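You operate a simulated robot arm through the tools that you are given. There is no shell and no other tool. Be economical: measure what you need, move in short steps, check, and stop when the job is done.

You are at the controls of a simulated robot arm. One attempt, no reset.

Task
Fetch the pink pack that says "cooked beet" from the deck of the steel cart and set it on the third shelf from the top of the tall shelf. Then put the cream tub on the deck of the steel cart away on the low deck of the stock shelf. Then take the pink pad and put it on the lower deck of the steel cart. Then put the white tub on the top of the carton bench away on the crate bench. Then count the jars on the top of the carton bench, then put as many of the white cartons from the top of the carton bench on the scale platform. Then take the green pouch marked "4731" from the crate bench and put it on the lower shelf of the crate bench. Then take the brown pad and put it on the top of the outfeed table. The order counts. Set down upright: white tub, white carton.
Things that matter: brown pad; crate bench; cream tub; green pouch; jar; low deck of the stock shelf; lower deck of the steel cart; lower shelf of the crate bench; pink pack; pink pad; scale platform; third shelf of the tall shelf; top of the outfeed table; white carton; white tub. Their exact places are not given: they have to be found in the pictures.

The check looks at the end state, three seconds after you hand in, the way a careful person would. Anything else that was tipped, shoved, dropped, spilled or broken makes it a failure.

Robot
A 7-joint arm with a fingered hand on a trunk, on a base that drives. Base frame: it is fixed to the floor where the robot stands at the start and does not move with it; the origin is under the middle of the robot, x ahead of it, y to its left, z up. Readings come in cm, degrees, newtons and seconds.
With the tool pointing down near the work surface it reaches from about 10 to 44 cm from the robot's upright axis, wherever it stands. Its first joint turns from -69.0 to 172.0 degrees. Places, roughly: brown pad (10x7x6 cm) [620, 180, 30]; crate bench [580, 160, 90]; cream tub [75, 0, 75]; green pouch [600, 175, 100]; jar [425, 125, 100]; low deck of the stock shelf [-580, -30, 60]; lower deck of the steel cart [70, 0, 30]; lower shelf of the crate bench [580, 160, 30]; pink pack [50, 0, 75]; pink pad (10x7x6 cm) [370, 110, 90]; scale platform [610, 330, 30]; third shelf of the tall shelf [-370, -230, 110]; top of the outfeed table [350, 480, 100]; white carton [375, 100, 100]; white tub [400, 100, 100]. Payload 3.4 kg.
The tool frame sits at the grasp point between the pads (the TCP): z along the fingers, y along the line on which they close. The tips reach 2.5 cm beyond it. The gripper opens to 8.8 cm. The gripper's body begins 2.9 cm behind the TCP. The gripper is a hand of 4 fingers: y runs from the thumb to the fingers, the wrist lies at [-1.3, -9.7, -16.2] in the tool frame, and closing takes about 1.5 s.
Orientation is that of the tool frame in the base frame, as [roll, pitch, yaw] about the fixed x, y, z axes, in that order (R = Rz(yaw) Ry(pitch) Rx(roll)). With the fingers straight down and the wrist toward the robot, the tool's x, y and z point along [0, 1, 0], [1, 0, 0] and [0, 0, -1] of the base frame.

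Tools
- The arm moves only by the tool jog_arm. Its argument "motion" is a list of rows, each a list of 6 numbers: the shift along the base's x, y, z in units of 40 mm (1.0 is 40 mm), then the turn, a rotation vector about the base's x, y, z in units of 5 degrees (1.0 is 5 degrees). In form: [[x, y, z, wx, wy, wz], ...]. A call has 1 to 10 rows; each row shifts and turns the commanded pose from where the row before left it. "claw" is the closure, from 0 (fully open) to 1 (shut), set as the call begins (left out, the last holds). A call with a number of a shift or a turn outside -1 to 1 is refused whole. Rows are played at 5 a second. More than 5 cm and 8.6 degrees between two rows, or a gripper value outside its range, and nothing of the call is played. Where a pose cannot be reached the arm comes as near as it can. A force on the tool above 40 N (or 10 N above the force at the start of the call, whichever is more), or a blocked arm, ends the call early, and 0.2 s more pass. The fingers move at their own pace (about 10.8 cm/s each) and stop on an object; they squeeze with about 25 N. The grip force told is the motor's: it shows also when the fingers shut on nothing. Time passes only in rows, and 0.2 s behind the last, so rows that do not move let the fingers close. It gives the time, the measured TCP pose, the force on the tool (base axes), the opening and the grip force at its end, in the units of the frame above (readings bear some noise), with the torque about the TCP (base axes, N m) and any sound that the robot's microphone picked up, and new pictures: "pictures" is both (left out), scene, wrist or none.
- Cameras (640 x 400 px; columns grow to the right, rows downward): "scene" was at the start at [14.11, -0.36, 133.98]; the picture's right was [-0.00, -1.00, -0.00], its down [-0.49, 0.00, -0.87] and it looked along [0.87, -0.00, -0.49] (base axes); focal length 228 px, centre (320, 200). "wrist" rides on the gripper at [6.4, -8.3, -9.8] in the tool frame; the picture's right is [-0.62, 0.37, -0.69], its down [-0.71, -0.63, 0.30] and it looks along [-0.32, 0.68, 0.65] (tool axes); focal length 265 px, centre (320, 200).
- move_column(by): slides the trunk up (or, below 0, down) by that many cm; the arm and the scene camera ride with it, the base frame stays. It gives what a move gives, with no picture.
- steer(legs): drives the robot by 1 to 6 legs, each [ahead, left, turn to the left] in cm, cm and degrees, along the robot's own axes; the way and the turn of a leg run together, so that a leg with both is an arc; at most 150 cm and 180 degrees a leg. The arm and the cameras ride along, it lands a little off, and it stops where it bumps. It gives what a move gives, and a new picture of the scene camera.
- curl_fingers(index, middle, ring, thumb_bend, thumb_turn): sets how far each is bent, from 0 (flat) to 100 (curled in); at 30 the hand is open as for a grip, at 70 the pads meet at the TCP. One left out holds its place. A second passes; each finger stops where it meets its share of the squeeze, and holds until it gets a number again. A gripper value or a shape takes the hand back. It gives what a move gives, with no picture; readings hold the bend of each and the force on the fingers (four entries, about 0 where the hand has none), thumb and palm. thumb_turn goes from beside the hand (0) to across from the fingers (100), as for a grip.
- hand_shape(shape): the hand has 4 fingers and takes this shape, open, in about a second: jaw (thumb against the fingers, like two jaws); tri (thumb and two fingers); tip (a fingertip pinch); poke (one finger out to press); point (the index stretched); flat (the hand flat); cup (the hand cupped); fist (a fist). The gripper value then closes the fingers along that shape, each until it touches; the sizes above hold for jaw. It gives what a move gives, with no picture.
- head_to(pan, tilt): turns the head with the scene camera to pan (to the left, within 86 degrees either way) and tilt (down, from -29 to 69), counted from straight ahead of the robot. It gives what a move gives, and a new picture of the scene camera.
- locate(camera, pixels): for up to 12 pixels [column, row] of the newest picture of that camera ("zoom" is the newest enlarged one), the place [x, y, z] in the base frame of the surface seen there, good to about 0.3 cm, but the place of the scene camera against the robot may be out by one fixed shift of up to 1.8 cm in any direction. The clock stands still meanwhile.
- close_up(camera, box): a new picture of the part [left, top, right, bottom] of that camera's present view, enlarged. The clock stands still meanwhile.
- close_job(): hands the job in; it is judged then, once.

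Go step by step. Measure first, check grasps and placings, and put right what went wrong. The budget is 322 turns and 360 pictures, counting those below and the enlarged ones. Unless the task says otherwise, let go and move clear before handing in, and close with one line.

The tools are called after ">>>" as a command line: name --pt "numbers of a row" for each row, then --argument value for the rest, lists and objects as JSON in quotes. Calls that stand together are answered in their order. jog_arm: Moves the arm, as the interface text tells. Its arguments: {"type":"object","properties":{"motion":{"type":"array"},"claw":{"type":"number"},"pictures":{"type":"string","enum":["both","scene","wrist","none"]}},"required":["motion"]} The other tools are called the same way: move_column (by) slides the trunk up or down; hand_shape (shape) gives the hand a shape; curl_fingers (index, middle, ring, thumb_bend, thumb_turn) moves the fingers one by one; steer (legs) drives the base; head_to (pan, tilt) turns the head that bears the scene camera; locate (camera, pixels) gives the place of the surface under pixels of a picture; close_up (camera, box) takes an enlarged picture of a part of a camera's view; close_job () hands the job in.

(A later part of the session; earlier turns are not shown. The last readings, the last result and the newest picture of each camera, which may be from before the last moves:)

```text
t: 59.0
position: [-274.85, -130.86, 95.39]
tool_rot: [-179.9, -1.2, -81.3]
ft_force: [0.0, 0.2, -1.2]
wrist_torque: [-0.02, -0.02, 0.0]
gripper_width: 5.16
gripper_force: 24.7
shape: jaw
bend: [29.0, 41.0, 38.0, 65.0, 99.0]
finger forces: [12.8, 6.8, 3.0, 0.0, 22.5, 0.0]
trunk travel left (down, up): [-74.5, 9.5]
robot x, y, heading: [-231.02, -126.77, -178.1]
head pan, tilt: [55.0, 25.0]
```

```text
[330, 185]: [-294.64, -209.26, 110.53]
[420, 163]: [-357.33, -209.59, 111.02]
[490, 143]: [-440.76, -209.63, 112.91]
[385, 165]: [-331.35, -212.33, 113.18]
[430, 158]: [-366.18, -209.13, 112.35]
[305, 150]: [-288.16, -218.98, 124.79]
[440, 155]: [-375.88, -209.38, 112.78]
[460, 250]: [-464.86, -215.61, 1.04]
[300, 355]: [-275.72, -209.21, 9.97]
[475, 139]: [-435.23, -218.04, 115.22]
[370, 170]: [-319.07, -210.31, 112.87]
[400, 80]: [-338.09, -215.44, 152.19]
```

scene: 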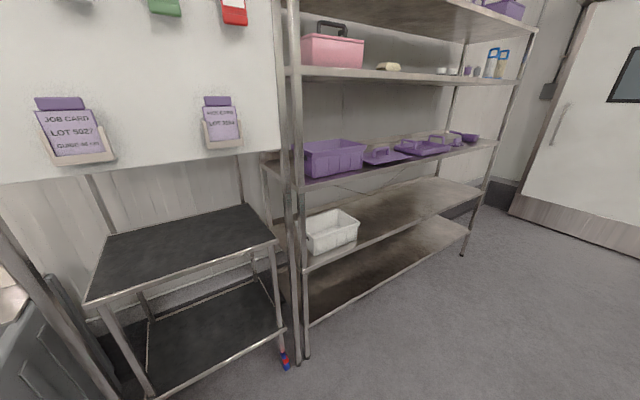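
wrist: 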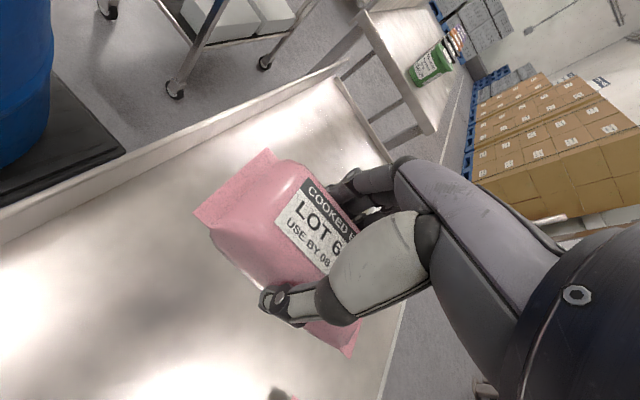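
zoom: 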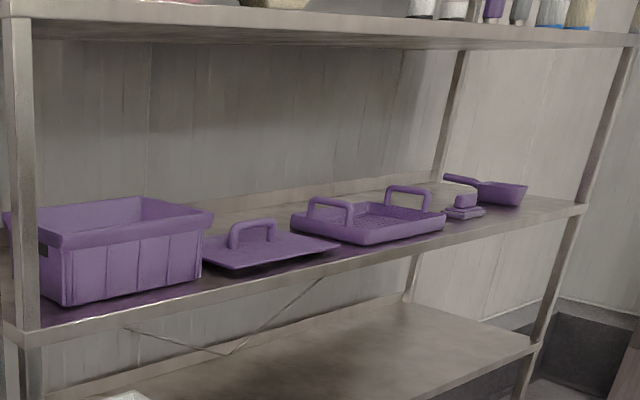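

>>> steer --legs '[[150, 0, 0], [0, 0, 88]]'

>>> head_to --pan 0 --tilt 25

```text
t: 70.2
position: [-375.71, -178.78, 95.44]
tool_rot: [-179.9, -1.3, 9.4]
ft_force: [-0.1, -0.6, -2.5]
wrist_torque: [-0.03, 0.01, 0.02]
gripper_width: 5.11
gripper_force: 24.9
shape: jaw
bend: [29.0, 41.0, 38.0, 66.0, 99.0]
finger forces: [12.6, 6.7, 3.2, 0.0, 22.3, 0.0]
trunk travel left (down, up): [-74.5, 9.5]
robot x, y, heading: [-380.38, -134.59, -87.3]
head pan, tilt: [55.0, 25.0]
```

scene: 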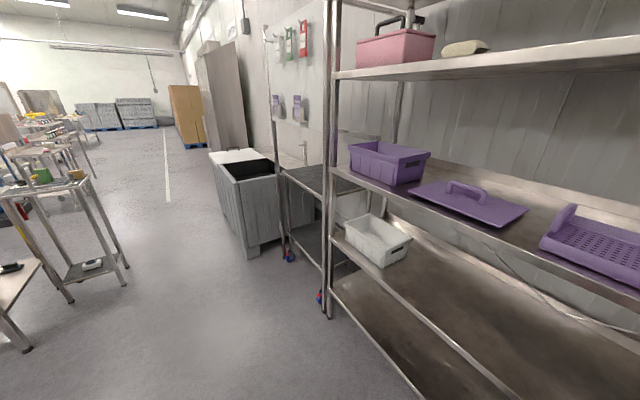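

```text
t: 71.5
position: [-375.75, -178.79, 95.46]
tool_rot: [-179.9, -1.3, 9.5]
ft_force: [0.4, 0.4, -2.3]
wrist_torque: [-0.02, 0.03, -0.02]
gripper_width: 5.09
gripper_force: 24.8
shape: jaw
bend: [29.0, 41.0, 38.0, 66.0, 99.0]
finger forces: [12.5, 6.7, 3.1, 0.0, 22.2, 0.1]
trunk travel left (down, up): [-74.5, 9.5]
robot x, y, heading: [-380.53, -134.91, -87.3]
head pan, tilt: [0.0, 25.0]
```

scene: 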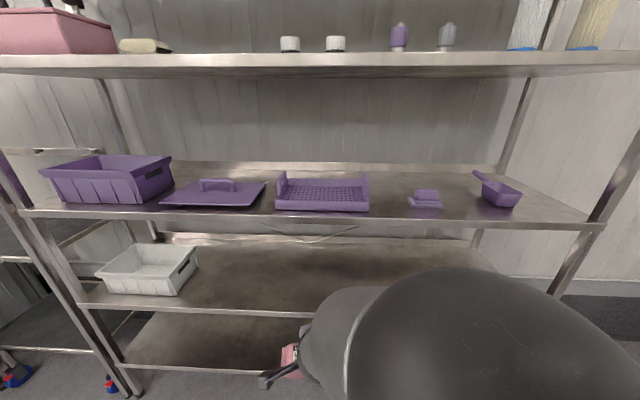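

>>> locate --camera "scene" --pixels '[[368, 208], [408, 206], [390, 210], [390, 175], [390, 165], [442, 206], [480, 200], [460, 205], [400, 76], [400, 68], [385, 217], [424, 195]]'

```text
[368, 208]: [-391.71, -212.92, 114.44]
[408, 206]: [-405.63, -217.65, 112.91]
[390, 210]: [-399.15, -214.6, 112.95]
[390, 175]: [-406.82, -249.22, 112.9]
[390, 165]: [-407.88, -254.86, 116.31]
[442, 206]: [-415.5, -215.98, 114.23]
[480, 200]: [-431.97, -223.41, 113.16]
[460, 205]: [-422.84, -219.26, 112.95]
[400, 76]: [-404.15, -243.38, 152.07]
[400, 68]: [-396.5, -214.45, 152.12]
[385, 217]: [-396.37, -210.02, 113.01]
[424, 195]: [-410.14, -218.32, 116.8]
```

Free gap on the third shelf between the purple soap (x −415) and the pan (x −432), z≈112.5. I'll bring the hand to the right, forward and up first, here in the open.

>>> jog_arm --pt "-0.75 -0.25 0.9 0 0 -0.1" --pt "-0.75 -0.25 0.9 0 0 -0.1" --pt "-0.75 -0.25 0.9 0 0 -0.1" --pt "-0.75 -0.25 0.9 0 0 -0.1" --pt "-0.75 -0.25 0.9 0 0 -0.1" --pt "-0.75 -0.25 0.9 0 0 -0.1" --pictures "scene"

```text
t: 72.9
position: [-392.52, -184.09, 115.77]
tool_rot: [-179.9, -1.3, 6.5]
ft_force: [-0.9, 1.3, -1.8]
wrist_torque: [0.02, -0.02, 0.02]
gripper_width: 5.11
gripper_force: 24.8
shape: jaw
bend: [29.0, 41.0, 38.0, 66.0, 99.0]
finger forces: [12.9, 6.7, 3.2, 0.1, 22.7, 0.1]
out of reach, approached as far as the arm can: row 2, 3
trunk travel left (down, up): [-74.5, 9.5]
robot x, y, heading: [-380.11, -134.96, -87.1]
head pan, tilt: [0.0, 25.0]
```

scene: 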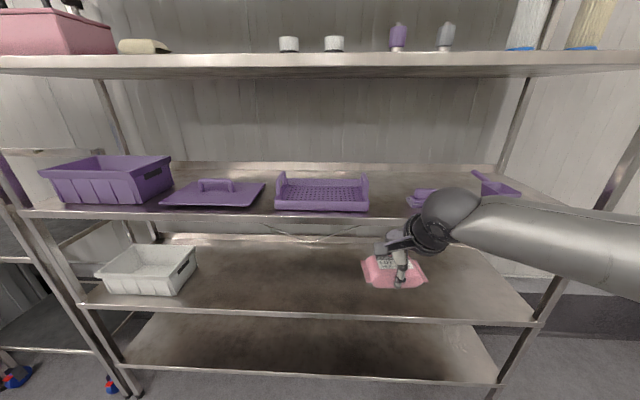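

>>> locate --camera "scene" --pixels '[[450, 195], [500, 200], [560, 208], [620, 215], [390, 250], [380, 285], [420, 283], [395, 262], [510, 255], [620, 280]]'

>>> close_up --camera "scene" --box '[340, 160, 500, 300]'

```text
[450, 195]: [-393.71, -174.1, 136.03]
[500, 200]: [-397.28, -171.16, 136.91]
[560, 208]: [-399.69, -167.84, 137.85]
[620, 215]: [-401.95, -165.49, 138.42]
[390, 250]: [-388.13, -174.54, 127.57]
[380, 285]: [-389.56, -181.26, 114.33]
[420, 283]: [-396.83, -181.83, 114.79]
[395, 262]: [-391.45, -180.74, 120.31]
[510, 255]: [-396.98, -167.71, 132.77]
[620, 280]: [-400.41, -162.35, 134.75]
```

```text
2.86 times, centred on (420, 230) of scene
```

zoom: 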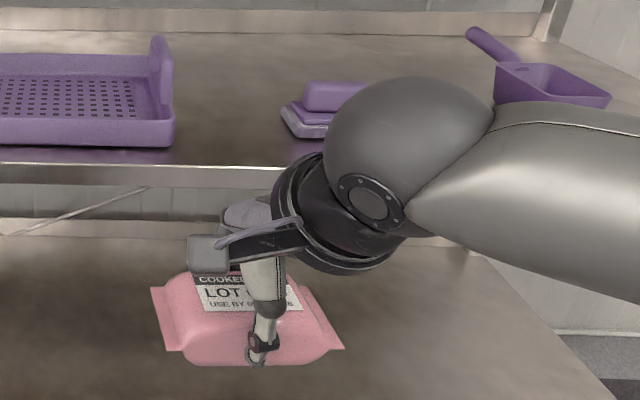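

>>> jog_arm --pt "0 0 0.6 0 0 -0.6" --pt "0 0 0.6 0 0 -0.5" --pictures "none"

>>> steer --legs '[[0, -31, -2], [20, 0, 0]]'

```text
t: 73.5
position: [-392.22, -184.06, 120.38]
tool_rot: [180.0, -1.2, 0.9]
ft_force: [0.2, -0.5, -2.3]
wrist_torque: [0.03, 0.02, 0.04]
gripper_width: 5.12
gripper_force: 24.5
shape: jaw
bend: [29.0, 41.0, 38.0, 66.0, 99.0]
finger forces: [12.9, 6.7, 3.2, 0.1, 22.7, 0.1]
trunk travel left (down, up): [-74.5, 9.5]
robot x, y, heading: [-380.26, -134.81, -87.2]
head pan, tilt: [0.0, 25.0]
```

```text
t: 76.7
position: [-424.82, -204.07, 120.3]
tool_rot: [-179.9, -1.3, -1.9]
ft_force: [-0.4, -0.2, -2.6]
wrist_torque: [0.02, -0.03, 0.0]
gripper_width: 5.11
gripper_force: 24.6
shape: jaw
bend: [29.0, 41.0, 38.0, 66.0, 99.0]
finger forces: [12.9, 6.8, 3.2, 0.0, 22.7, 0.0]
trunk travel left (down, up): [-74.5, 9.5]
robot x, y, heading: [-410.57, -155.11, -90.3]
head pan, tilt: [0.0, 25.0]
```

scene: 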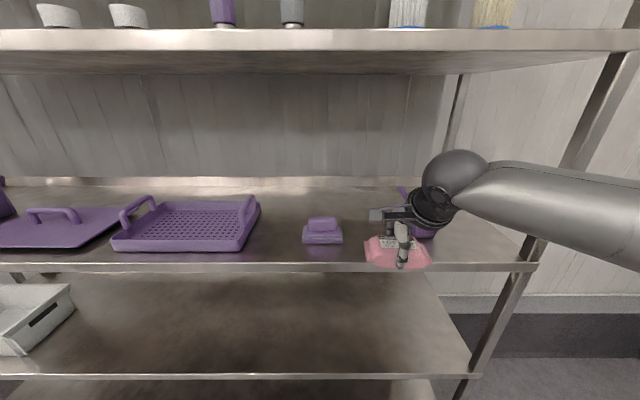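

>>> locate --camera "scene" --pixels '[[303, 240], [342, 240], [322, 222], [370, 255], [398, 195], [425, 235], [340, 255], [500, 258], [340, 266], [368, 258], [428, 258]]'

>>> close_up --camera "scene" --box '[300, 160, 500, 285]'

```text
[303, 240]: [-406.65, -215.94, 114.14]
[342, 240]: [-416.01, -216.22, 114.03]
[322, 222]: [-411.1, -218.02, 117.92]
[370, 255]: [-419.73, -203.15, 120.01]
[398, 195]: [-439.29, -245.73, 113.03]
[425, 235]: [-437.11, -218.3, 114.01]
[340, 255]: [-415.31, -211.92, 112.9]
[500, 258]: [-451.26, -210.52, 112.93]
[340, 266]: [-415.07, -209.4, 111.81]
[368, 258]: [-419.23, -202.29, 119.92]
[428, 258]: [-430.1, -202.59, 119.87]
```

```text
3.20 times, centred on (400, 222) of scene
```

zoom: 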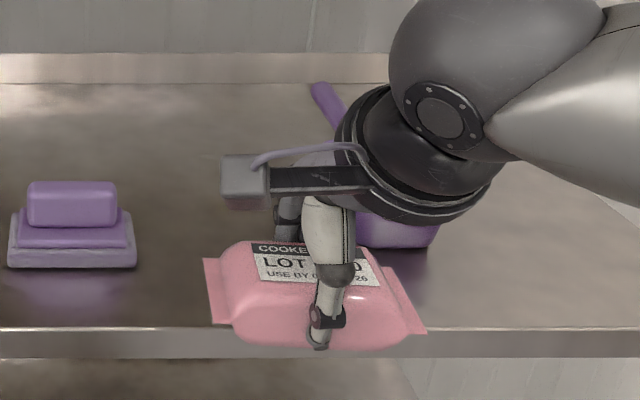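

>>> jog_arm --pt "0.35 -0.65 0 0 0 0.3" --pt "0 -0.65 0 0 0 0" --pt "0 -0.65 0 0 0 0" --pt "0 -0.6 0 0 0 0" --pt "0 0 -0.5 0 0 0" --pictures "scene"

```text
t: 77.9
position: [-423.53, -214.09, 118.5]
tool_rot: [-180.0, -1.3, -0.4]
ft_force: [0.3, 0.4, -2.4]
wrist_torque: [0.01, -0.01, -0.03]
gripper_width: 5.12
gripper_force: 25.0
shape: jaw
bend: [29.0, 41.0, 38.0, 66.0, 99.0]
finger forces: [13.0, 6.7, 3.0, 0.1, 22.8, 0.0]
trunk travel left (down, up): [-74.5, 9.5]
robot x, y, heading: [-410.5, -154.88, -90.0]
head pan, tilt: [0.0, 25.0]
```

scene: 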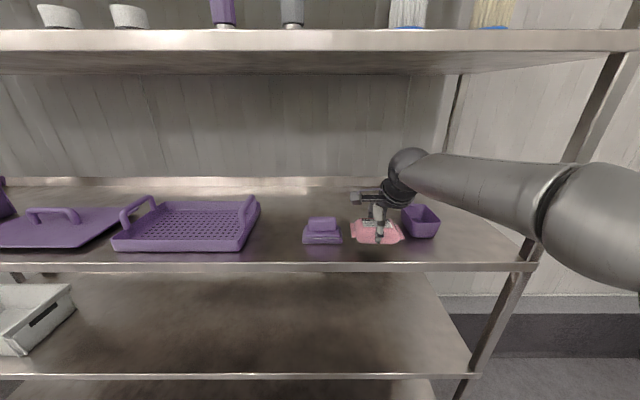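

>>> jog_arm --pt "0 0 -0.35 0 0 0" --pt "0 0 -0.25 0 0 0" --pt "0 0 -0.1 0 0 0" --pictures "none"

>>> close_up --camera "scene" --box '[290, 150, 470, 280]'

```text
t: 78.7
position: [-423.59, -214.0, 115.68]
tool_rot: [-179.9, -1.3, -0.3]
ft_force: [-0.3, -0.6, -2.2]
wrist_torque: [-0.04, -0.03, 0.0]
gripper_width: 5.1
gripper_force: 24.8
shape: jaw
bend: [29.0, 41.0, 38.0, 66.0, 99.0]
finger forces: [12.9, 6.7, 3.1, 0.0, 22.7, 0.0]
trunk travel left (down, up): [-74.5, 9.5]
robot x, y, heading: [-409.95, -155.37, -89.8]
head pan, tilt: [0.0, 25.0]
```

```text
3.08 times, centred on (380, 215) of scene
```

zoom: 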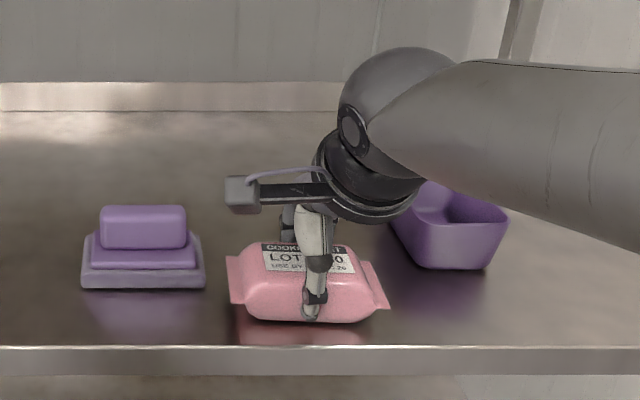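

>>> jog_arm --pt "0 0 -0.1 0 0 0" --pt "0 0 -0.08 0 0 0" --pt "0 0 0 0 0 0" --pictures "none"

```text
t: 79.5
position: [-423.54, -213.88, 115.41]
tool_rot: [179.7, -1.3, -0.4]
ft_force: [-2.8, -5.1, 21.2]
wrist_torque: [-0.14, 0.1, 0.02]
gripper_width: 5.06
gripper_force: 24.8
shape: jaw
bend: [29.0, 40.0, 37.0, 67.0, 99.0]
finger forces: [15.1, 8.7, 4.0, 0.1, 23.3, 0.1]
trunk travel left (down, up): [-74.5, 9.5]
robot x, y, heading: [-410.13, -155.55, -90.1]
head pan, tilt: [0.0, 25.0]
```

Contact (21 N up). Release and raise.

>>> jog_arm --pt "0 0 0.05 0 0 0" --pt "0 0 0 0 0 0" --pt "0 0 0 0 0 0" --pt "0 0 0 0 0 0" --pt "0 0 0 0 0 0" --pt "0 0 0 0 0 0" --claw 0 --pictures "scene"

>>> close_up --camera "scene" --box '[290, 150, 470, 280]'

```text
t: 80.9
position: [-423.59, -213.99, 115.06]
tool_rot: [-179.8, -1.3, -0.5]
ft_force: [0.9, 1.1, -0.1]
wrist_torque: [0.0, 0.05, -0.03]
gripper_width: 8.76
gripper_force: 0.1
shape: jaw
bend: [30.0, 30.0, 30.0, 30.0, 98.0]
finger forces: [0.1, 0.0, 0.0, 0.0, 0.0, 0.0]
trunk travel left (down, up): [-74.5, 9.5]
robot x, y, heading: [-410.42, -154.92, -90.1]
head pan, tilt: [0.0, 25.0]
```

scene: 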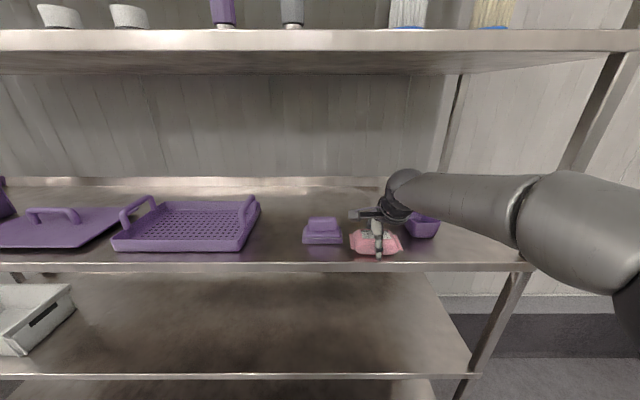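

```text
3.08 times, centred on (380, 215) of scene
```

zoom: 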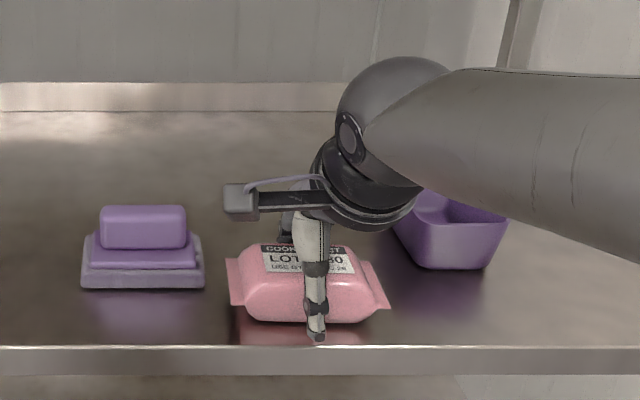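

Released; raise about 12 cm straight up then back away.

>>> jog_arm --pt "0 0 0.4 0 0 0" --pt "0 0 0.6 0 0 0" --pt "0 0 0.6 0 0 0" --pt "0 0.7 0.2 0 0 0" --pt "0 0.8 0 0 0 0" --pt "0 0.8 0 0 0 0" --pictures "none"

>>> steer --legs '[[-25, 0, 0]]'

>>> close_up --camera "scene" --box '[290, 150, 500, 280]'

```text
t: 82.3
position: [-423.37, -204.95, 122.46]
tool_rot: [180.0, -1.4, -0.4]
ft_force: [0.3, -0.6, 0.8]
wrist_torque: [-0.01, 0.0, -0.02]
gripper_width: 8.73
gripper_force: 0.0
shape: jaw
bend: [30.0, 30.0, 30.0, 30.0, 98.0]
finger forces: [0.0, 0.1, 0.0, 0.1, 0.0, 0.1]
trunk travel left (down, up): [-74.5, 9.5]
robot x, y, heading: [-410.6, -155.42, -90.0]
head pan, tilt: [0.0, 25.0]
```

```text
t: 84.2
position: [-422.98, -179.48, 122.32]
tool_rot: [-179.9, -1.3, -0.3]
ft_force: [-0.1, 0.3, 0.2]
wrist_torque: [0.01, 0.0, -0.01]
gripper_width: 8.79
gripper_force: 0.1
shape: jaw
bend: [30.0, 30.0, 30.0, 30.0, 98.0]
finger forces: [0.1, 0.0, 0.0, 0.0, 0.0, 0.0]
trunk travel left (down, up): [-74.5, 9.5]
robot x, y, heading: [-410.23, -129.74, -89.8]
head pan, tilt: [0.0, 25.0]
```

scene: 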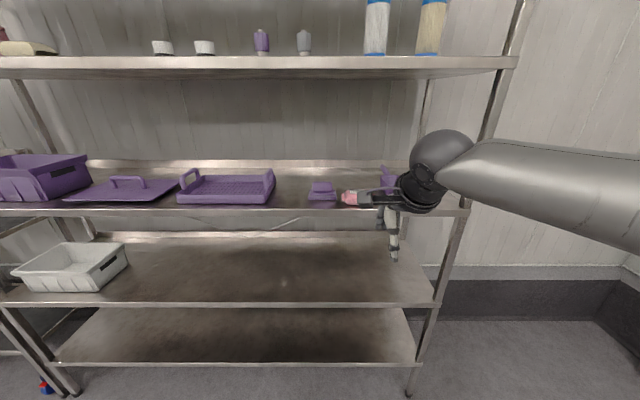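

```text
3.05 times, centred on (395, 215) of scene
```

zoom: 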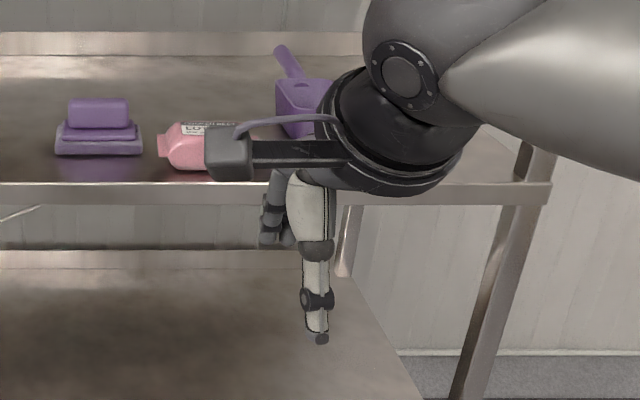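

Pack is placed. Turn to look at the stock shelf while here.

>>> steer --legs '[[0, 0, -90]]'

>>> head_to --pan -30 --tilt 25

```text
t: 88.3
position: [-460.56, -119.21, 122.52]
tool_rot: [-179.9, -1.3, -88.1]
ft_force: [0.0, -0.5, 0.0]
wrist_torque: [-0.01, -0.02, -0.03]
gripper_width: 8.78
gripper_force: 0.0
shape: jaw
bend: [30.0, 30.0, 30.0, 30.0, 98.0]
finger forces: [0.0, 0.0, 0.0, 0.1, 0.1, 0.0]
trunk travel left (down, up): [-74.5, 9.5]
robot x, y, heading: [-410.35, -130.01, -178.0]
head pan, tilt: [0.0, 25.0]
```

scene: 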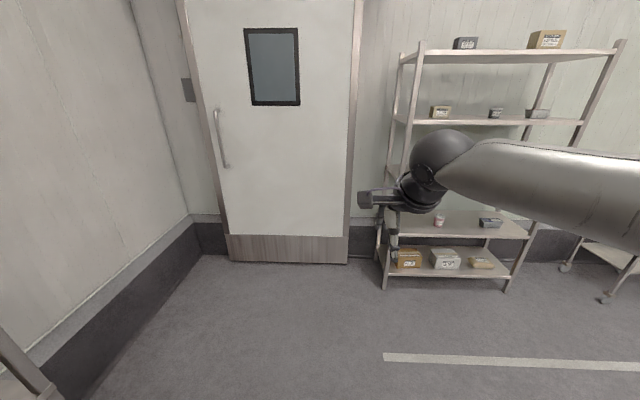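

```text
t: 89.2
position: [-460.57, -119.09, 122.45]
tool_rot: [180.0, -1.3, -88.1]
ft_force: [0.1, -1.1, 0.3]
wrist_torque: [0.0, -0.02, 0.0]
gripper_width: 8.75
gripper_force: 0.0
shape: jaw
bend: [30.0, 30.0, 30.0, 30.0, 98.0]
finger forces: [0.0, 0.1, 0.0, 0.0, 0.0, 0.0]
trunk travel left (down, up): [-74.5, 9.5]
robot x, y, heading: [-410.59, -129.85, -177.7]
head pan, tilt: [-30.0, 25.0]
```

scene: 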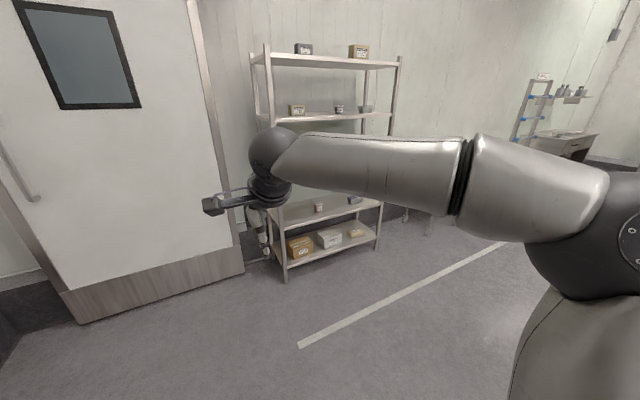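

>>> locate --camera "scene" --pixels '[[335, 212], [330, 215], [330, 252], [290, 262], [380, 203], [300, 222], [330, 120], [330, 65], [370, 70], [318, 207], [354, 200], [380, 238]]'

>>> close_up --camera "scene" --box '[230, 30, 430, 290]'

```text
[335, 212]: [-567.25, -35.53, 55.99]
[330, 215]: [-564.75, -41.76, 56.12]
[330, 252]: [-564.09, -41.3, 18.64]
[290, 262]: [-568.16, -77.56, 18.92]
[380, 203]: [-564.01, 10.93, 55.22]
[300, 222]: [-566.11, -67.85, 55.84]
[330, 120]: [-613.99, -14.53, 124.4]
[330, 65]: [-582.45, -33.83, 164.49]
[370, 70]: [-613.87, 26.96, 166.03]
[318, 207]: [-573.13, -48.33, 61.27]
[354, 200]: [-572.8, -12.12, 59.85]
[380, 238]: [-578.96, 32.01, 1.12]
```

```text
1.54 times, centred on (330, 160) of scene
```

zoom: 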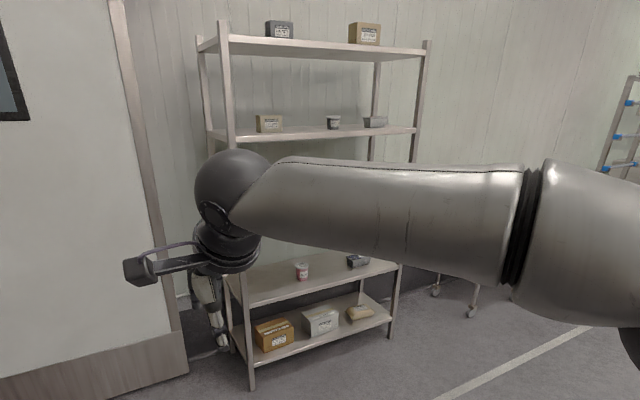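

Low deck z≈56, free spot y≈-30. Now go back for the cream tub.

>>> steer --legs '[[0, 4, 178], [150, 0, 0], [90, 0, 0]]'

>>> head_to --pan 0 --tilt 30

```text
t: 108.5
position: [-116.7, -127.68, 122.28]
tool_rot: [-179.9, -1.3, 92.3]
ft_force: [0.0, 1.1, 0.0]
wrist_torque: [0.03, 0.0, 0.0]
gripper_width: 8.79
gripper_force: 0.1
shape: jaw
bend: [30.0, 30.0, 30.0, 30.0, 98.0]
finger forces: [0.0, 0.0, 0.1, 0.1, 0.0, 0.0]
trunk travel left (down, up): [-74.5, 9.5]
robot x, y, heading: [-166.98, -117.2, 2.8]
head pan, tilt: [-30.0, 25.0]
```

scene: 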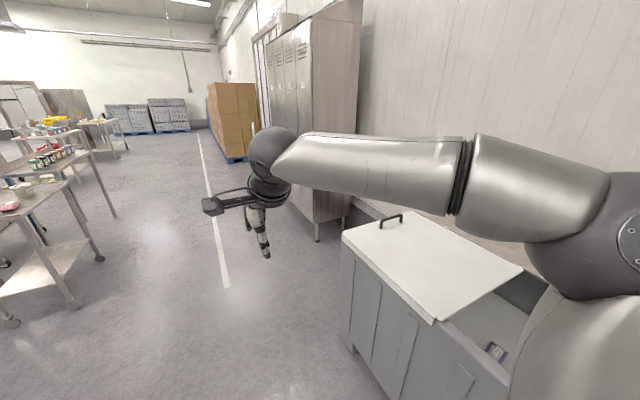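

```text
t: 109.4
position: [-116.69, -127.63, 122.43]
tool_rot: [-179.9, -1.3, 92.3]
ft_force: [0.1, 0.4, -0.6]
wrist_torque: [0.01, 0.01, -0.02]
gripper_width: 8.78
gripper_force: 0.1
shape: jaw
bend: [30.0, 30.0, 30.0, 30.0, 98.0]
finger forces: [0.0, 0.0, 0.1, 0.0, 0.1, 0.2]
trunk travel left (down, up): [-74.5, 9.5]
robot x, y, heading: [-166.96, -117.74, 2.4]
head pan, tilt: [0.0, 30.0]
```

scene: 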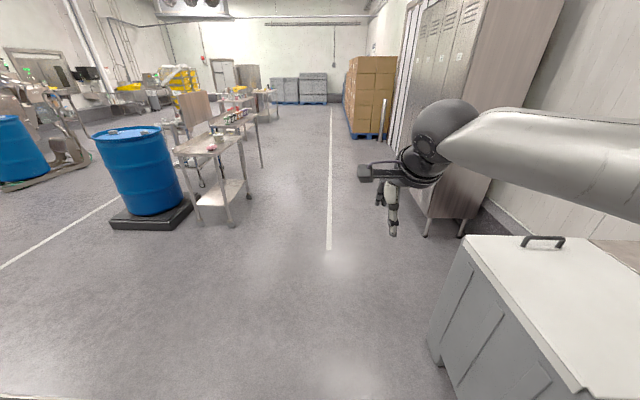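

>>> steer --legs '[[150, 0, 0], [86, 0, 0], [0, 0, 88]]'

>>> head_to --pan 0 --tilt 40

```text
t: 124.7
position: [75.21, -54.34, 122.38]
tool_rot: [-179.8, -1.3, -177.4]
ft_force: [-0.2, 0.6, -0.8]
wrist_torque: [-0.02, -0.01, 0.01]
gripper_width: 8.76
gripper_force: 0.1
shape: jaw
bend: [30.0, 30.0, 30.0, 30.0, 98.0]
finger forces: [0.1, 0.1, 0.1, 0.1, 0.1, 0.0]
trunk travel left (down, up): [-74.5, 9.5]
robot x, y, heading: [65.01, -104.52, 93.0]
head pan, tilt: [0.0, 30.0]
```

scene: 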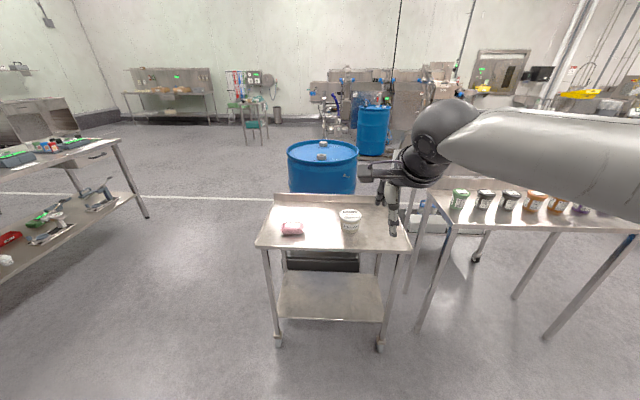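

```text
t: 125.4
position: [75.18, -54.5, 122.45]
tool_rot: [-179.8, -1.4, -177.4]
ft_force: [0.3, 0.4, 0.0]
wrist_torque: [-0.01, 0.04, -0.01]
gripper_width: 8.76
gripper_force: 0.0
shape: jaw
bend: [30.0, 30.0, 30.0, 30.0, 98.0]
finger forces: [0.1, 0.1, 0.0, 0.0, 0.0, 0.0]
trunk travel left (down, up): [-74.5, 9.5]
robot x, y, heading: [65.15, -104.52, 92.9]
head pan, tilt: [0.0, 40.0]
```

scene: 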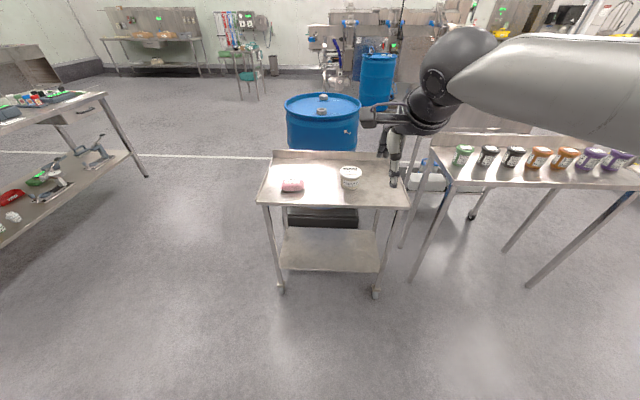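

>>> steer --legs '[[30, -4, -3], [26, -2, 0]]'

>>> head_to --pan 0 --tilt 55

```text
t: 128.9
position: [82.66, 1.27, 122.47]
tool_rot: [-179.9, -1.3, -180.0]
ft_force: [0.3, 0.6, 0.4]
wrist_torque: [-0.01, 0.0, 0.01]
gripper_width: 8.78
gripper_force: 0.0
shape: jaw
bend: [30.0, 30.0, 30.0, 30.0, 98.0]
finger forces: [0.0, 0.0, 0.0, 0.0, 0.0, 0.0]
trunk travel left (down, up): [-74.5, 9.5]
robot x, y, heading: [70.19, -48.64, 90.1]
head pan, tilt: [0.0, 40.0]
```

scene: 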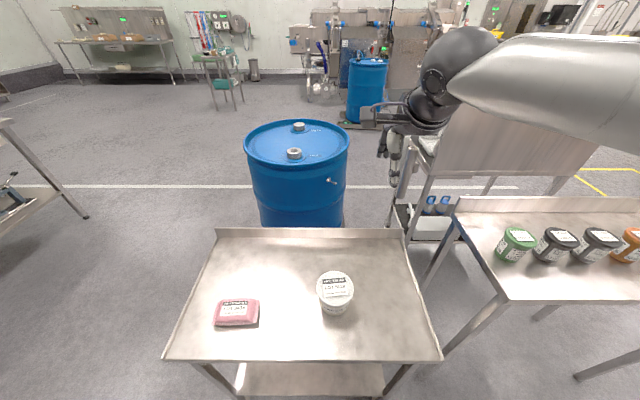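

```text
t: 129.7
position: [82.44, 1.21, 122.48]
tool_rot: [-179.9, -1.3, -179.9]
ft_force: [0.1, -0.4, 0.3]
wrist_torque: [0.03, 0.0, -0.01]
gripper_width: 8.77
gripper_force: 0.0
shape: jaw
bend: [30.0, 30.0, 30.0, 30.0, 98.0]
finger forces: [0.0, 0.1, 0.0, 0.1, 0.1, 0.0]
trunk travel left (down, up): [-74.5, 9.5]
robot x, y, heading: [70.13, -48.44, 90.3]
head pan, tilt: [0.0, 55.0]
```

scene: 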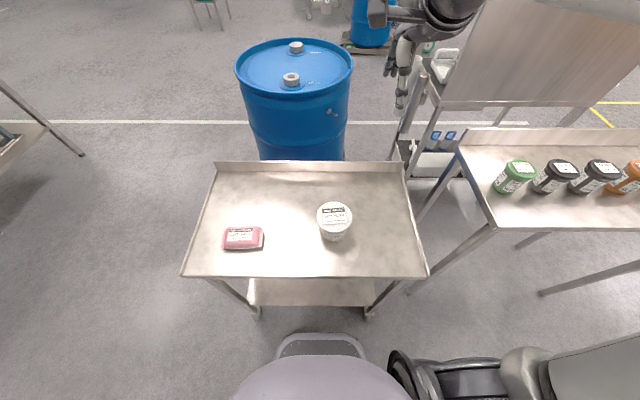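

>>> locate --camera "scene" --pixels '[[335, 213], [318, 213], [352, 213], [335, 203], [335, 238], [335, 229], [320, 230], [348, 232], [300, 200], [320, 335], [243, 237]]'

>>> close_up --camera "scene" --box '[290, 190, 380, 250]'

```text
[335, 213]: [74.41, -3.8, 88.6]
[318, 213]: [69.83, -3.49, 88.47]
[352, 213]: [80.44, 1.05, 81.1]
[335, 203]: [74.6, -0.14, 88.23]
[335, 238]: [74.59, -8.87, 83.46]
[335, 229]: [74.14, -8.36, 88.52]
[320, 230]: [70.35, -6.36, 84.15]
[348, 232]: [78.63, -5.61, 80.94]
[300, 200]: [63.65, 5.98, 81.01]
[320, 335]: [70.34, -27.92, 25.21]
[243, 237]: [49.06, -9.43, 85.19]
```

```text
6.67 times, centred on (335, 220) of scene
```

zoom: 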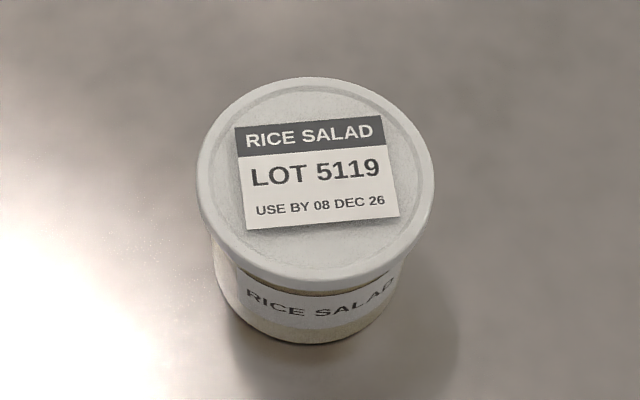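

The tub lid is ~9.6 cm wide, more than the 8.8 jaw opening, so I'll open the fingers flatter and straddle it. First move above it.

>>> jog_arm --pt "-0.33 -0.2 -0.9 0 0 0" --pt "-0.33 -0.2 -0.9 0 0 0" --pt "-0.33 -0.2 -0.9 0 0 0" --pt "-0.33 -0.2 -0.9 0 0 0" --pt "-0.33 -0.2 -0.9 0 0 0" --pt "-0.33 -0.2 -0.9 0 0 0" --pictures "wrist"

>>> curl_fingers --index 5 --middle 5 --ring 5 --thumb_bend 5

```text
t: 131.2
position: [74.57, -3.41, 102.03]
tool_rot: [-178.6, -11.1, 177.4]
ft_force: [0.1, 0.3, 0.3]
wrist_torque: [-0.01, 0.02, -0.01]
gripper_width: 8.77
gripper_force: 0.1
shape: jaw
bend: [30.0, 30.0, 30.0, 30.0, 98.0]
finger forces: [0.0, 0.0, 0.0, 0.0, 0.0, 0.0]
trunk travel left (down, up): [-74.5, 9.5]
robot x, y, heading: [70.37, -48.37, 90.1]
head pan, tilt: [0.0, 55.0]
stopped in row 6: the arm was blocked; the commanded pose is now the measured one
```

wrist: 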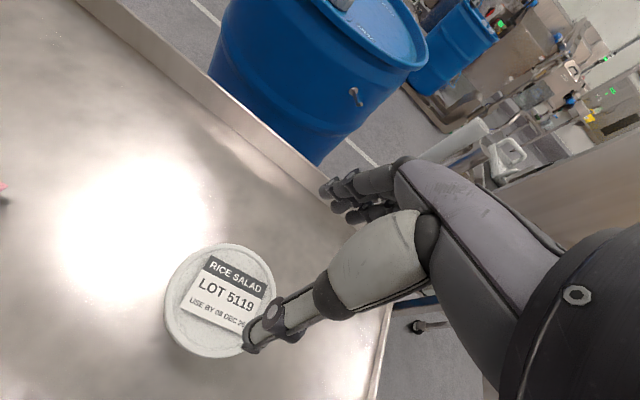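

```text
t: 132.2
position: [74.48, -3.41, 101.87]
tool_rot: [-178.5, -11.1, 177.3]
ft_force: [0.0, -0.5, -0.2]
wrist_torque: [0.01, 0.01, 0.02]
gripper_width: 12.65
gripper_force: 0.0
shape: fingers
bend: [5.0, 5.0, 5.0, 5.0, 98.0]
finger forces: [0.1, 0.1, 0.0, 0.1, 0.1, 0.1]
trunk travel left (down, up): [-74.5, 9.5]
robot x, y, heading: [70.16, -48.43, 90.1]
head pan, tilt: [0.0, 55.0]
```

>>> jog_arm --pt "0 0 0 0 0 1" --pt "0 0 0 0 0 1" --pt "0 0 0 0 -0.5 1" --pt "0 0 0 0 -0.6 1" --pt "0 0 0 0 -0.6 1" --pt "0 0 0 0 -0.5 0" --pictures "wrist"

```text
t: 133.6
position: [74.43, -3.34, 101.89]
tool_rot: [-175.3, 0.1, -157.7]
ft_force: [0.4, -0.5, 1.0]
wrist_torque: [0.0, 0.0, 0.01]
gripper_width: 12.64
gripper_force: 0.0
shape: fingers
bend: [5.0, 5.0, 5.0, 5.0, 98.0]
finger forces: [0.1, 0.0, 0.0, 0.1, 0.0, 0.0]
trunk travel left (down, up): [-74.5, 9.5]
robot x, y, heading: [70.23, -48.73, 90.2]
head pan, tilt: [0.0, 55.0]
```

wrist: 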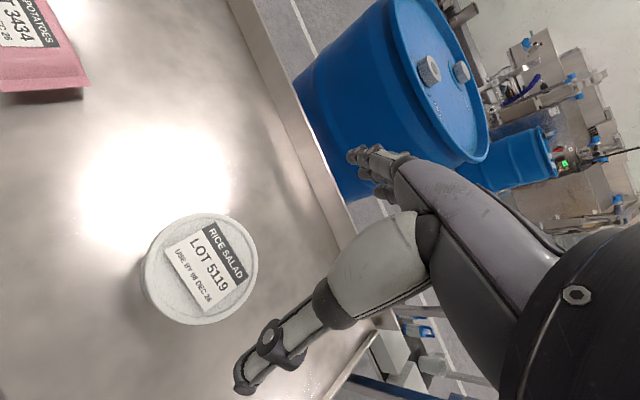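

>>> locate --camera "wrist" --pixels '[[148, 262], [253, 265], [205, 218], [195, 318], [203, 268], [120, 330]]'

```text
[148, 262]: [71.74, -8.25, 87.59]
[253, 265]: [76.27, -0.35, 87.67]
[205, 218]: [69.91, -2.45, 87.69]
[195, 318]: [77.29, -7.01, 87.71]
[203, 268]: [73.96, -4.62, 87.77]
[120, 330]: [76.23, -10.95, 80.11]
```

>>> jog_arm --pt "-0.15 -0.25 -0.6 0.5 0.2 0" --pt "0 0 -0.8 0.4 0.1 0" --pt "0 0 -0.8 0 0 0" --pictures "wrist"

```text
t: 134.4
position: [74.01, -4.26, 93.15]
tool_rot: [179.9, 0.3, -157.9]
ft_force: [-0.8, 1.2, -0.1]
wrist_torque: [0.0, 0.0, -0.02]
gripper_width: 12.65
gripper_force: 0.1
shape: fingers
bend: [5.0, 5.0, 5.0, 5.0, 98.0]
finger forces: [0.0, 0.0, 0.0, 0.1, 0.0, 0.0]
trunk travel left (down, up): [-74.5, 9.5]
robot x, y, heading: [70.17, -48.52, 90.1]
head pan, tilt: [0.0, 55.0]
```

wrist: 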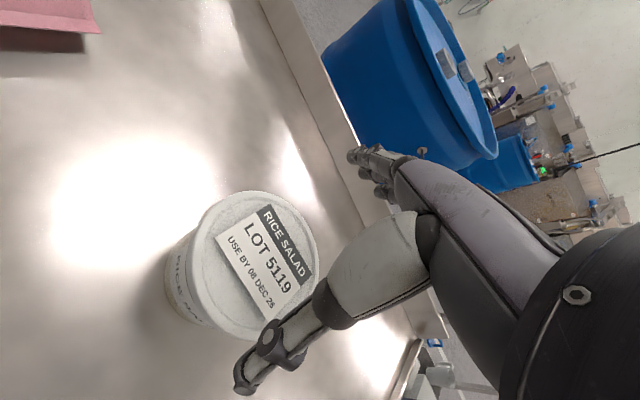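

>>> jog_arm --pt "-0.04 -0.06 -0.5 0 0 0" --pt "0 0 -0.5 0 0 0" --pt "0 0 -0.5 0 0 0" --pt "0 0 -0.4 0 0 0" --pictures "wrist"

```text
t: 135.4
position: [73.64, -4.7, 85.74]
tool_rot: [179.6, 0.4, -157.8]
ft_force: [1.1, -5.9, 19.1]
wrist_torque: [-0.46, -0.13, -0.02]
gripper_width: 12.9
gripper_force: 8.6
shape: fingers
bend: [4.0, 5.0, 5.0, 1.0, 97.0]
finger forces: [2.1, 0.0, 0.0, 0.1, 15.6, 0.1]
trunk travel left (down, up): [-74.5, 9.5]
robot x, y, heading: [70.52, -48.69, 90.3]
head pan, tilt: [0.0, 55.0]
```

wrist: 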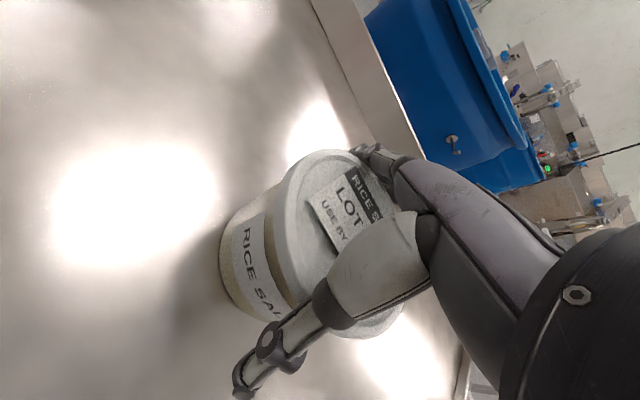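

>>> jog_arm --pt "0 0 0.15 0 0 0" --pt "0 0 0 0 0 0" --pictures "none"

>>> jog_arm --pt "0 0 0 0 0 0" --pt "0 0 0 0 0 0" --pt "0 0 0 0 0 0" --pt "0 0 0 0 0 0" --pt "0 0 0 0 0 0" --pt "0 0 0 0 0 0" --pt "0 0 0 0 0 0" --claw 1 --pictures "wrist"

```text
t: 136.0
position: [73.6, -4.57, 86.03]
tool_rot: [179.9, 0.2, -157.9]
ft_force: [-0.1, -2.2, 2.5]
wrist_torque: [-0.05, -0.04, 0.0]
gripper_width: 12.74
gripper_force: 2.2
shape: fingers
bend: [5.0, 5.0, 5.0, 3.0, 97.0]
finger forces: [0.2, 0.1, 0.1, 0.0, 3.7, 0.1]
trunk travel left (down, up): [-74.5, 9.5]
robot x, y, heading: [70.31, -48.29, 90.0]
head pan, tilt: [0.0, 55.0]
```

```text
t: 136.9
position: [73.58, -4.22, 86.6]
tool_rot: [178.8, 0.2, -157.8]
ft_force: [0.1, -2.5, 20.6]
wrist_torque: [-0.36, 0.01, 0.21]
gripper_width: 7.58
gripper_force: 25.4
shape: jaw
bend: [13.0, 30.0, 23.0, 20.0, 95.0]
finger forces: [38.0, 21.9, 12.4, 0.0, 72.8, 0.1]
trunk travel left (down, up): [-74.5, 9.5]
robot x, y, heading: [70.31, -48.56, 90.3]
head pan, tilt: [0.0, 55.0]
stopped in row 4: the force on the tool passed its limit at 41 N (the readings are from after the stop); the commanded pose is now the measured one
```

wrist: 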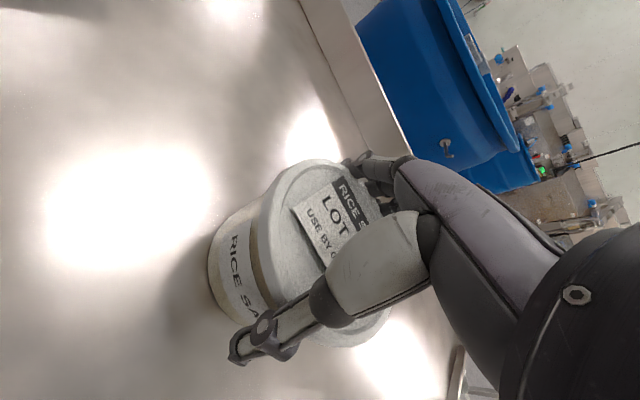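

>>> jog_arm --pt "0 0 0 0 0 0" --pt "0 0 0.1 0 0 0" --pt "0 0 0.2 0 0 0" --pt "0 0 0.3 0 0 0" --pictures "wrist"

```text
t: 137.9
position: [73.44, -4.33, 88.63]
tool_rot: [179.4, 0.3, -157.8]
ft_force: [1.0, -0.2, -3.6]
wrist_torque: [-0.06, -0.02, 0.01]
gripper_width: 7.56
gripper_force: 24.2
shape: jaw
bend: [14.0, 30.0, 25.0, 22.0, 94.0]
finger forces: [36.4, 19.9, 11.8, 0.1, 60.8, 0.1]
trunk travel left (down, up): [-74.5, 9.5]
robot x, y, heading: [70.51, -48.62, 90.2]
head pan, tilt: [0.0, 55.0]
```

wrist: 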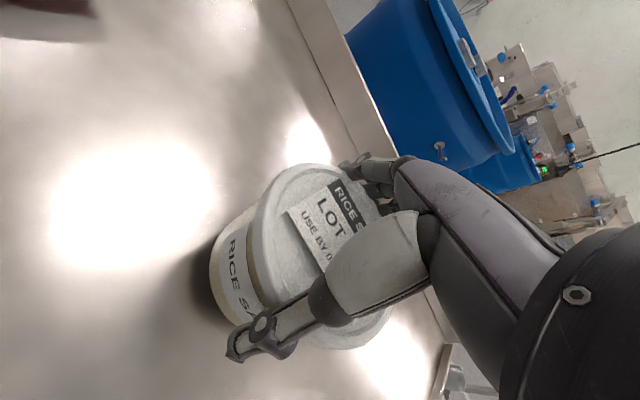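

>>> jog_arm --pt "0 0 0.5 0 0 0" --pt "0 0 0.7 0 0 0" --pt "0 0 0.7 0 0 0" --pt "0 0 0.7 0 0 0" --pictures "none"

>>> steer --legs '[[-62, 0, 0]]'

```text
t: 138.9
position: [73.6, -4.14, 99.28]
tool_rot: [179.3, 0.3, -157.8]
ft_force: [0.3, 0.1, -4.6]
wrist_torque: [-0.05, 0.01, 0.0]
gripper_width: 7.57
gripper_force: 25.0
shape: jaw
bend: [15.0, 30.0, 25.0, 22.0, 94.0]
finger forces: [36.1, 19.3, 11.4, 0.1, 59.8, 0.0]
trunk travel left (down, up): [-74.5, 9.5]
robot x, y, heading: [70.08, -48.28, 90.4]
head pan, tilt: [0.0, 55.0]
```

```text
t: 142.4
position: [74.24, -66.46, 99.28]
tool_rot: [179.3, 0.3, -159.4]
ft_force: [-0.1, -0.2, -4.6]
wrist_torque: [-0.01, 0.05, -0.01]
gripper_width: 7.57
gripper_force: 25.1
shape: jaw
bend: [15.0, 30.0, 25.0, 22.0, 94.0]
finger forces: [35.8, 19.4, 11.5, 0.0, 59.8, 0.1]
trunk travel left (down, up): [-74.5, 9.5]
robot x, y, heading: [69.39, -110.97, 88.8]
head pan, tilt: [0.0, 55.0]
```

scene: 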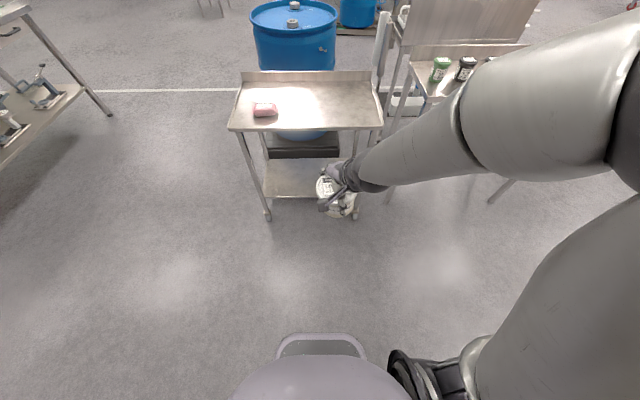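

>>> head_to --pan 0 --tilt 30

>>> steer --legs '[[0, 13, 91.2], [130, 0, 0]]'

```text
t: 143.3
position: [74.1, -66.66, 99.2]
tool_rot: [179.3, 0.3, -159.5]
ft_force: [0.6, 0.1, -3.7]
wrist_torque: [-0.02, 0.01, 0.0]
gripper_width: 7.56
gripper_force: 25.1
shape: jaw
bend: [15.0, 30.0, 25.0, 22.0, 94.0]
finger forces: [35.9, 19.4, 11.4, 0.1, 59.8, 0.0]
trunk travel left (down, up): [-74.5, 9.5]
robot x, y, heading: [69.45, -111.24, 88.5]
head pan, tilt: [0.0, 30.0]
```

scene: 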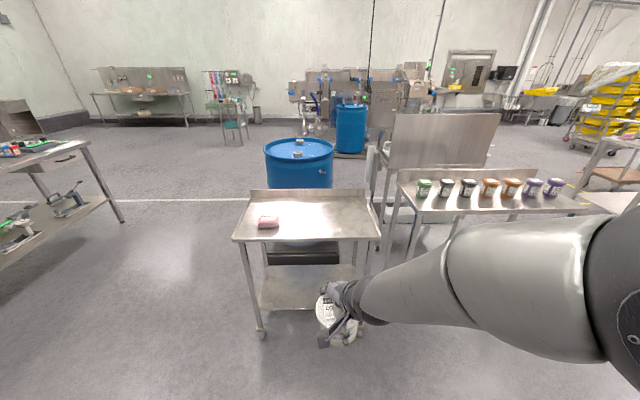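

```text
t: 153.9
position: [-115.9, -121.36, 99.26]
tool_rot: [179.3, 0.2, -66.6]
ft_force: [0.3, 0.0, -4.8]
wrist_torque: [-0.06, -0.04, -0.03]
gripper_width: 7.57
gripper_force: 25.2
shape: jaw
bend: [16.0, 30.0, 25.0, 22.0, 94.0]
finger forces: [34.8, 18.6, 11.2, 0.1, 57.5, 0.0]
trunk travel left (down, up): [-74.5, 9.5]
robot x, y, heading: [-70.98, -123.88, -178.4]
head pan, tilt: [0.0, 30.0]
```

scene: 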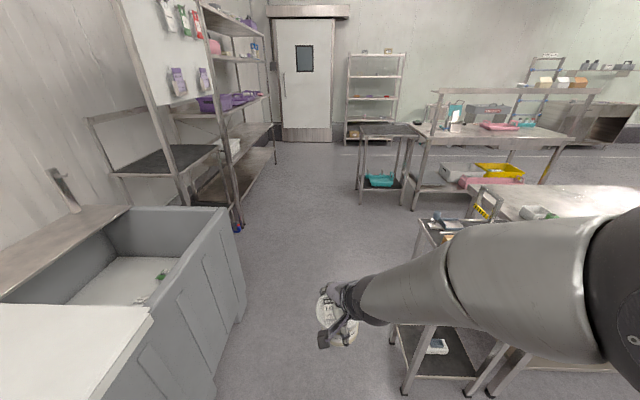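

>>> steer --legs '[[150, 0, -1], [150, 0, 0], [70, 0, 0]]'

>>> head_to --pan -45 --tilt 35

```text
t: 172.2
position: [-492.76, -123.85, 99.32]
tool_rot: [179.4, 0.3, -66.1]
ft_force: [-0.5, -0.3, -3.7]
wrist_torque: [0.01, -0.01, -0.01]
gripper_width: 7.59
gripper_force: 24.9
shape: jaw
bend: [16.0, 30.0, 25.0, 22.0, 94.0]
finger forces: [34.1, 18.5, 11.2, 0.0, 56.8, 0.0]
trunk travel left (down, up): [-74.5, 9.5]
robot x, y, heading: [-447.89, -125.61, -178.1]
head pan, tilt: [0.0, 30.0]
```

scene: 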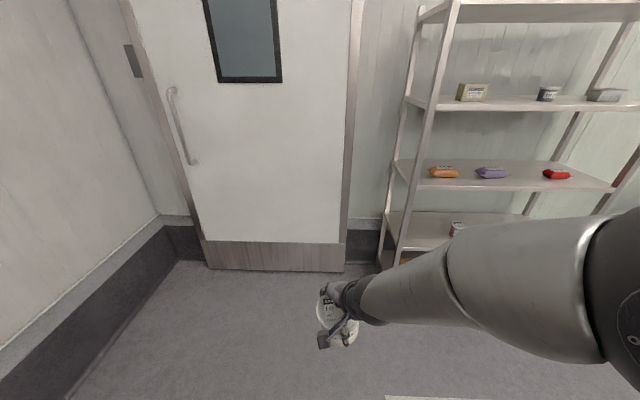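

```text
t: 173.3
position: [-492.63, -123.83, 99.27]
tool_rot: [179.3, 0.2, -66.1]
ft_force: [0.0, 0.1, -3.9]
wrist_torque: [-0.05, -0.03, 0.0]
gripper_width: 7.54
gripper_force: 25.0
shape: jaw
bend: [16.0, 30.0, 25.0, 22.0, 94.0]
finger forces: [34.2, 18.5, 11.3, 0.1, 56.9, 0.1]
trunk travel left (down, up): [-74.5, 9.5]
robot x, y, heading: [-448.14, -125.86, -178.0]
head pan, tilt: [-45.0, 35.0]
```

scene: 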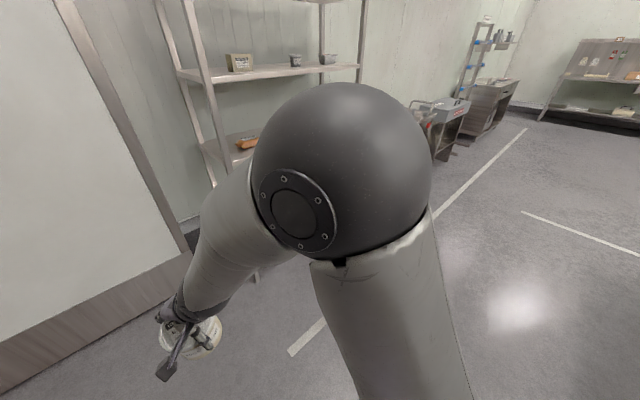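

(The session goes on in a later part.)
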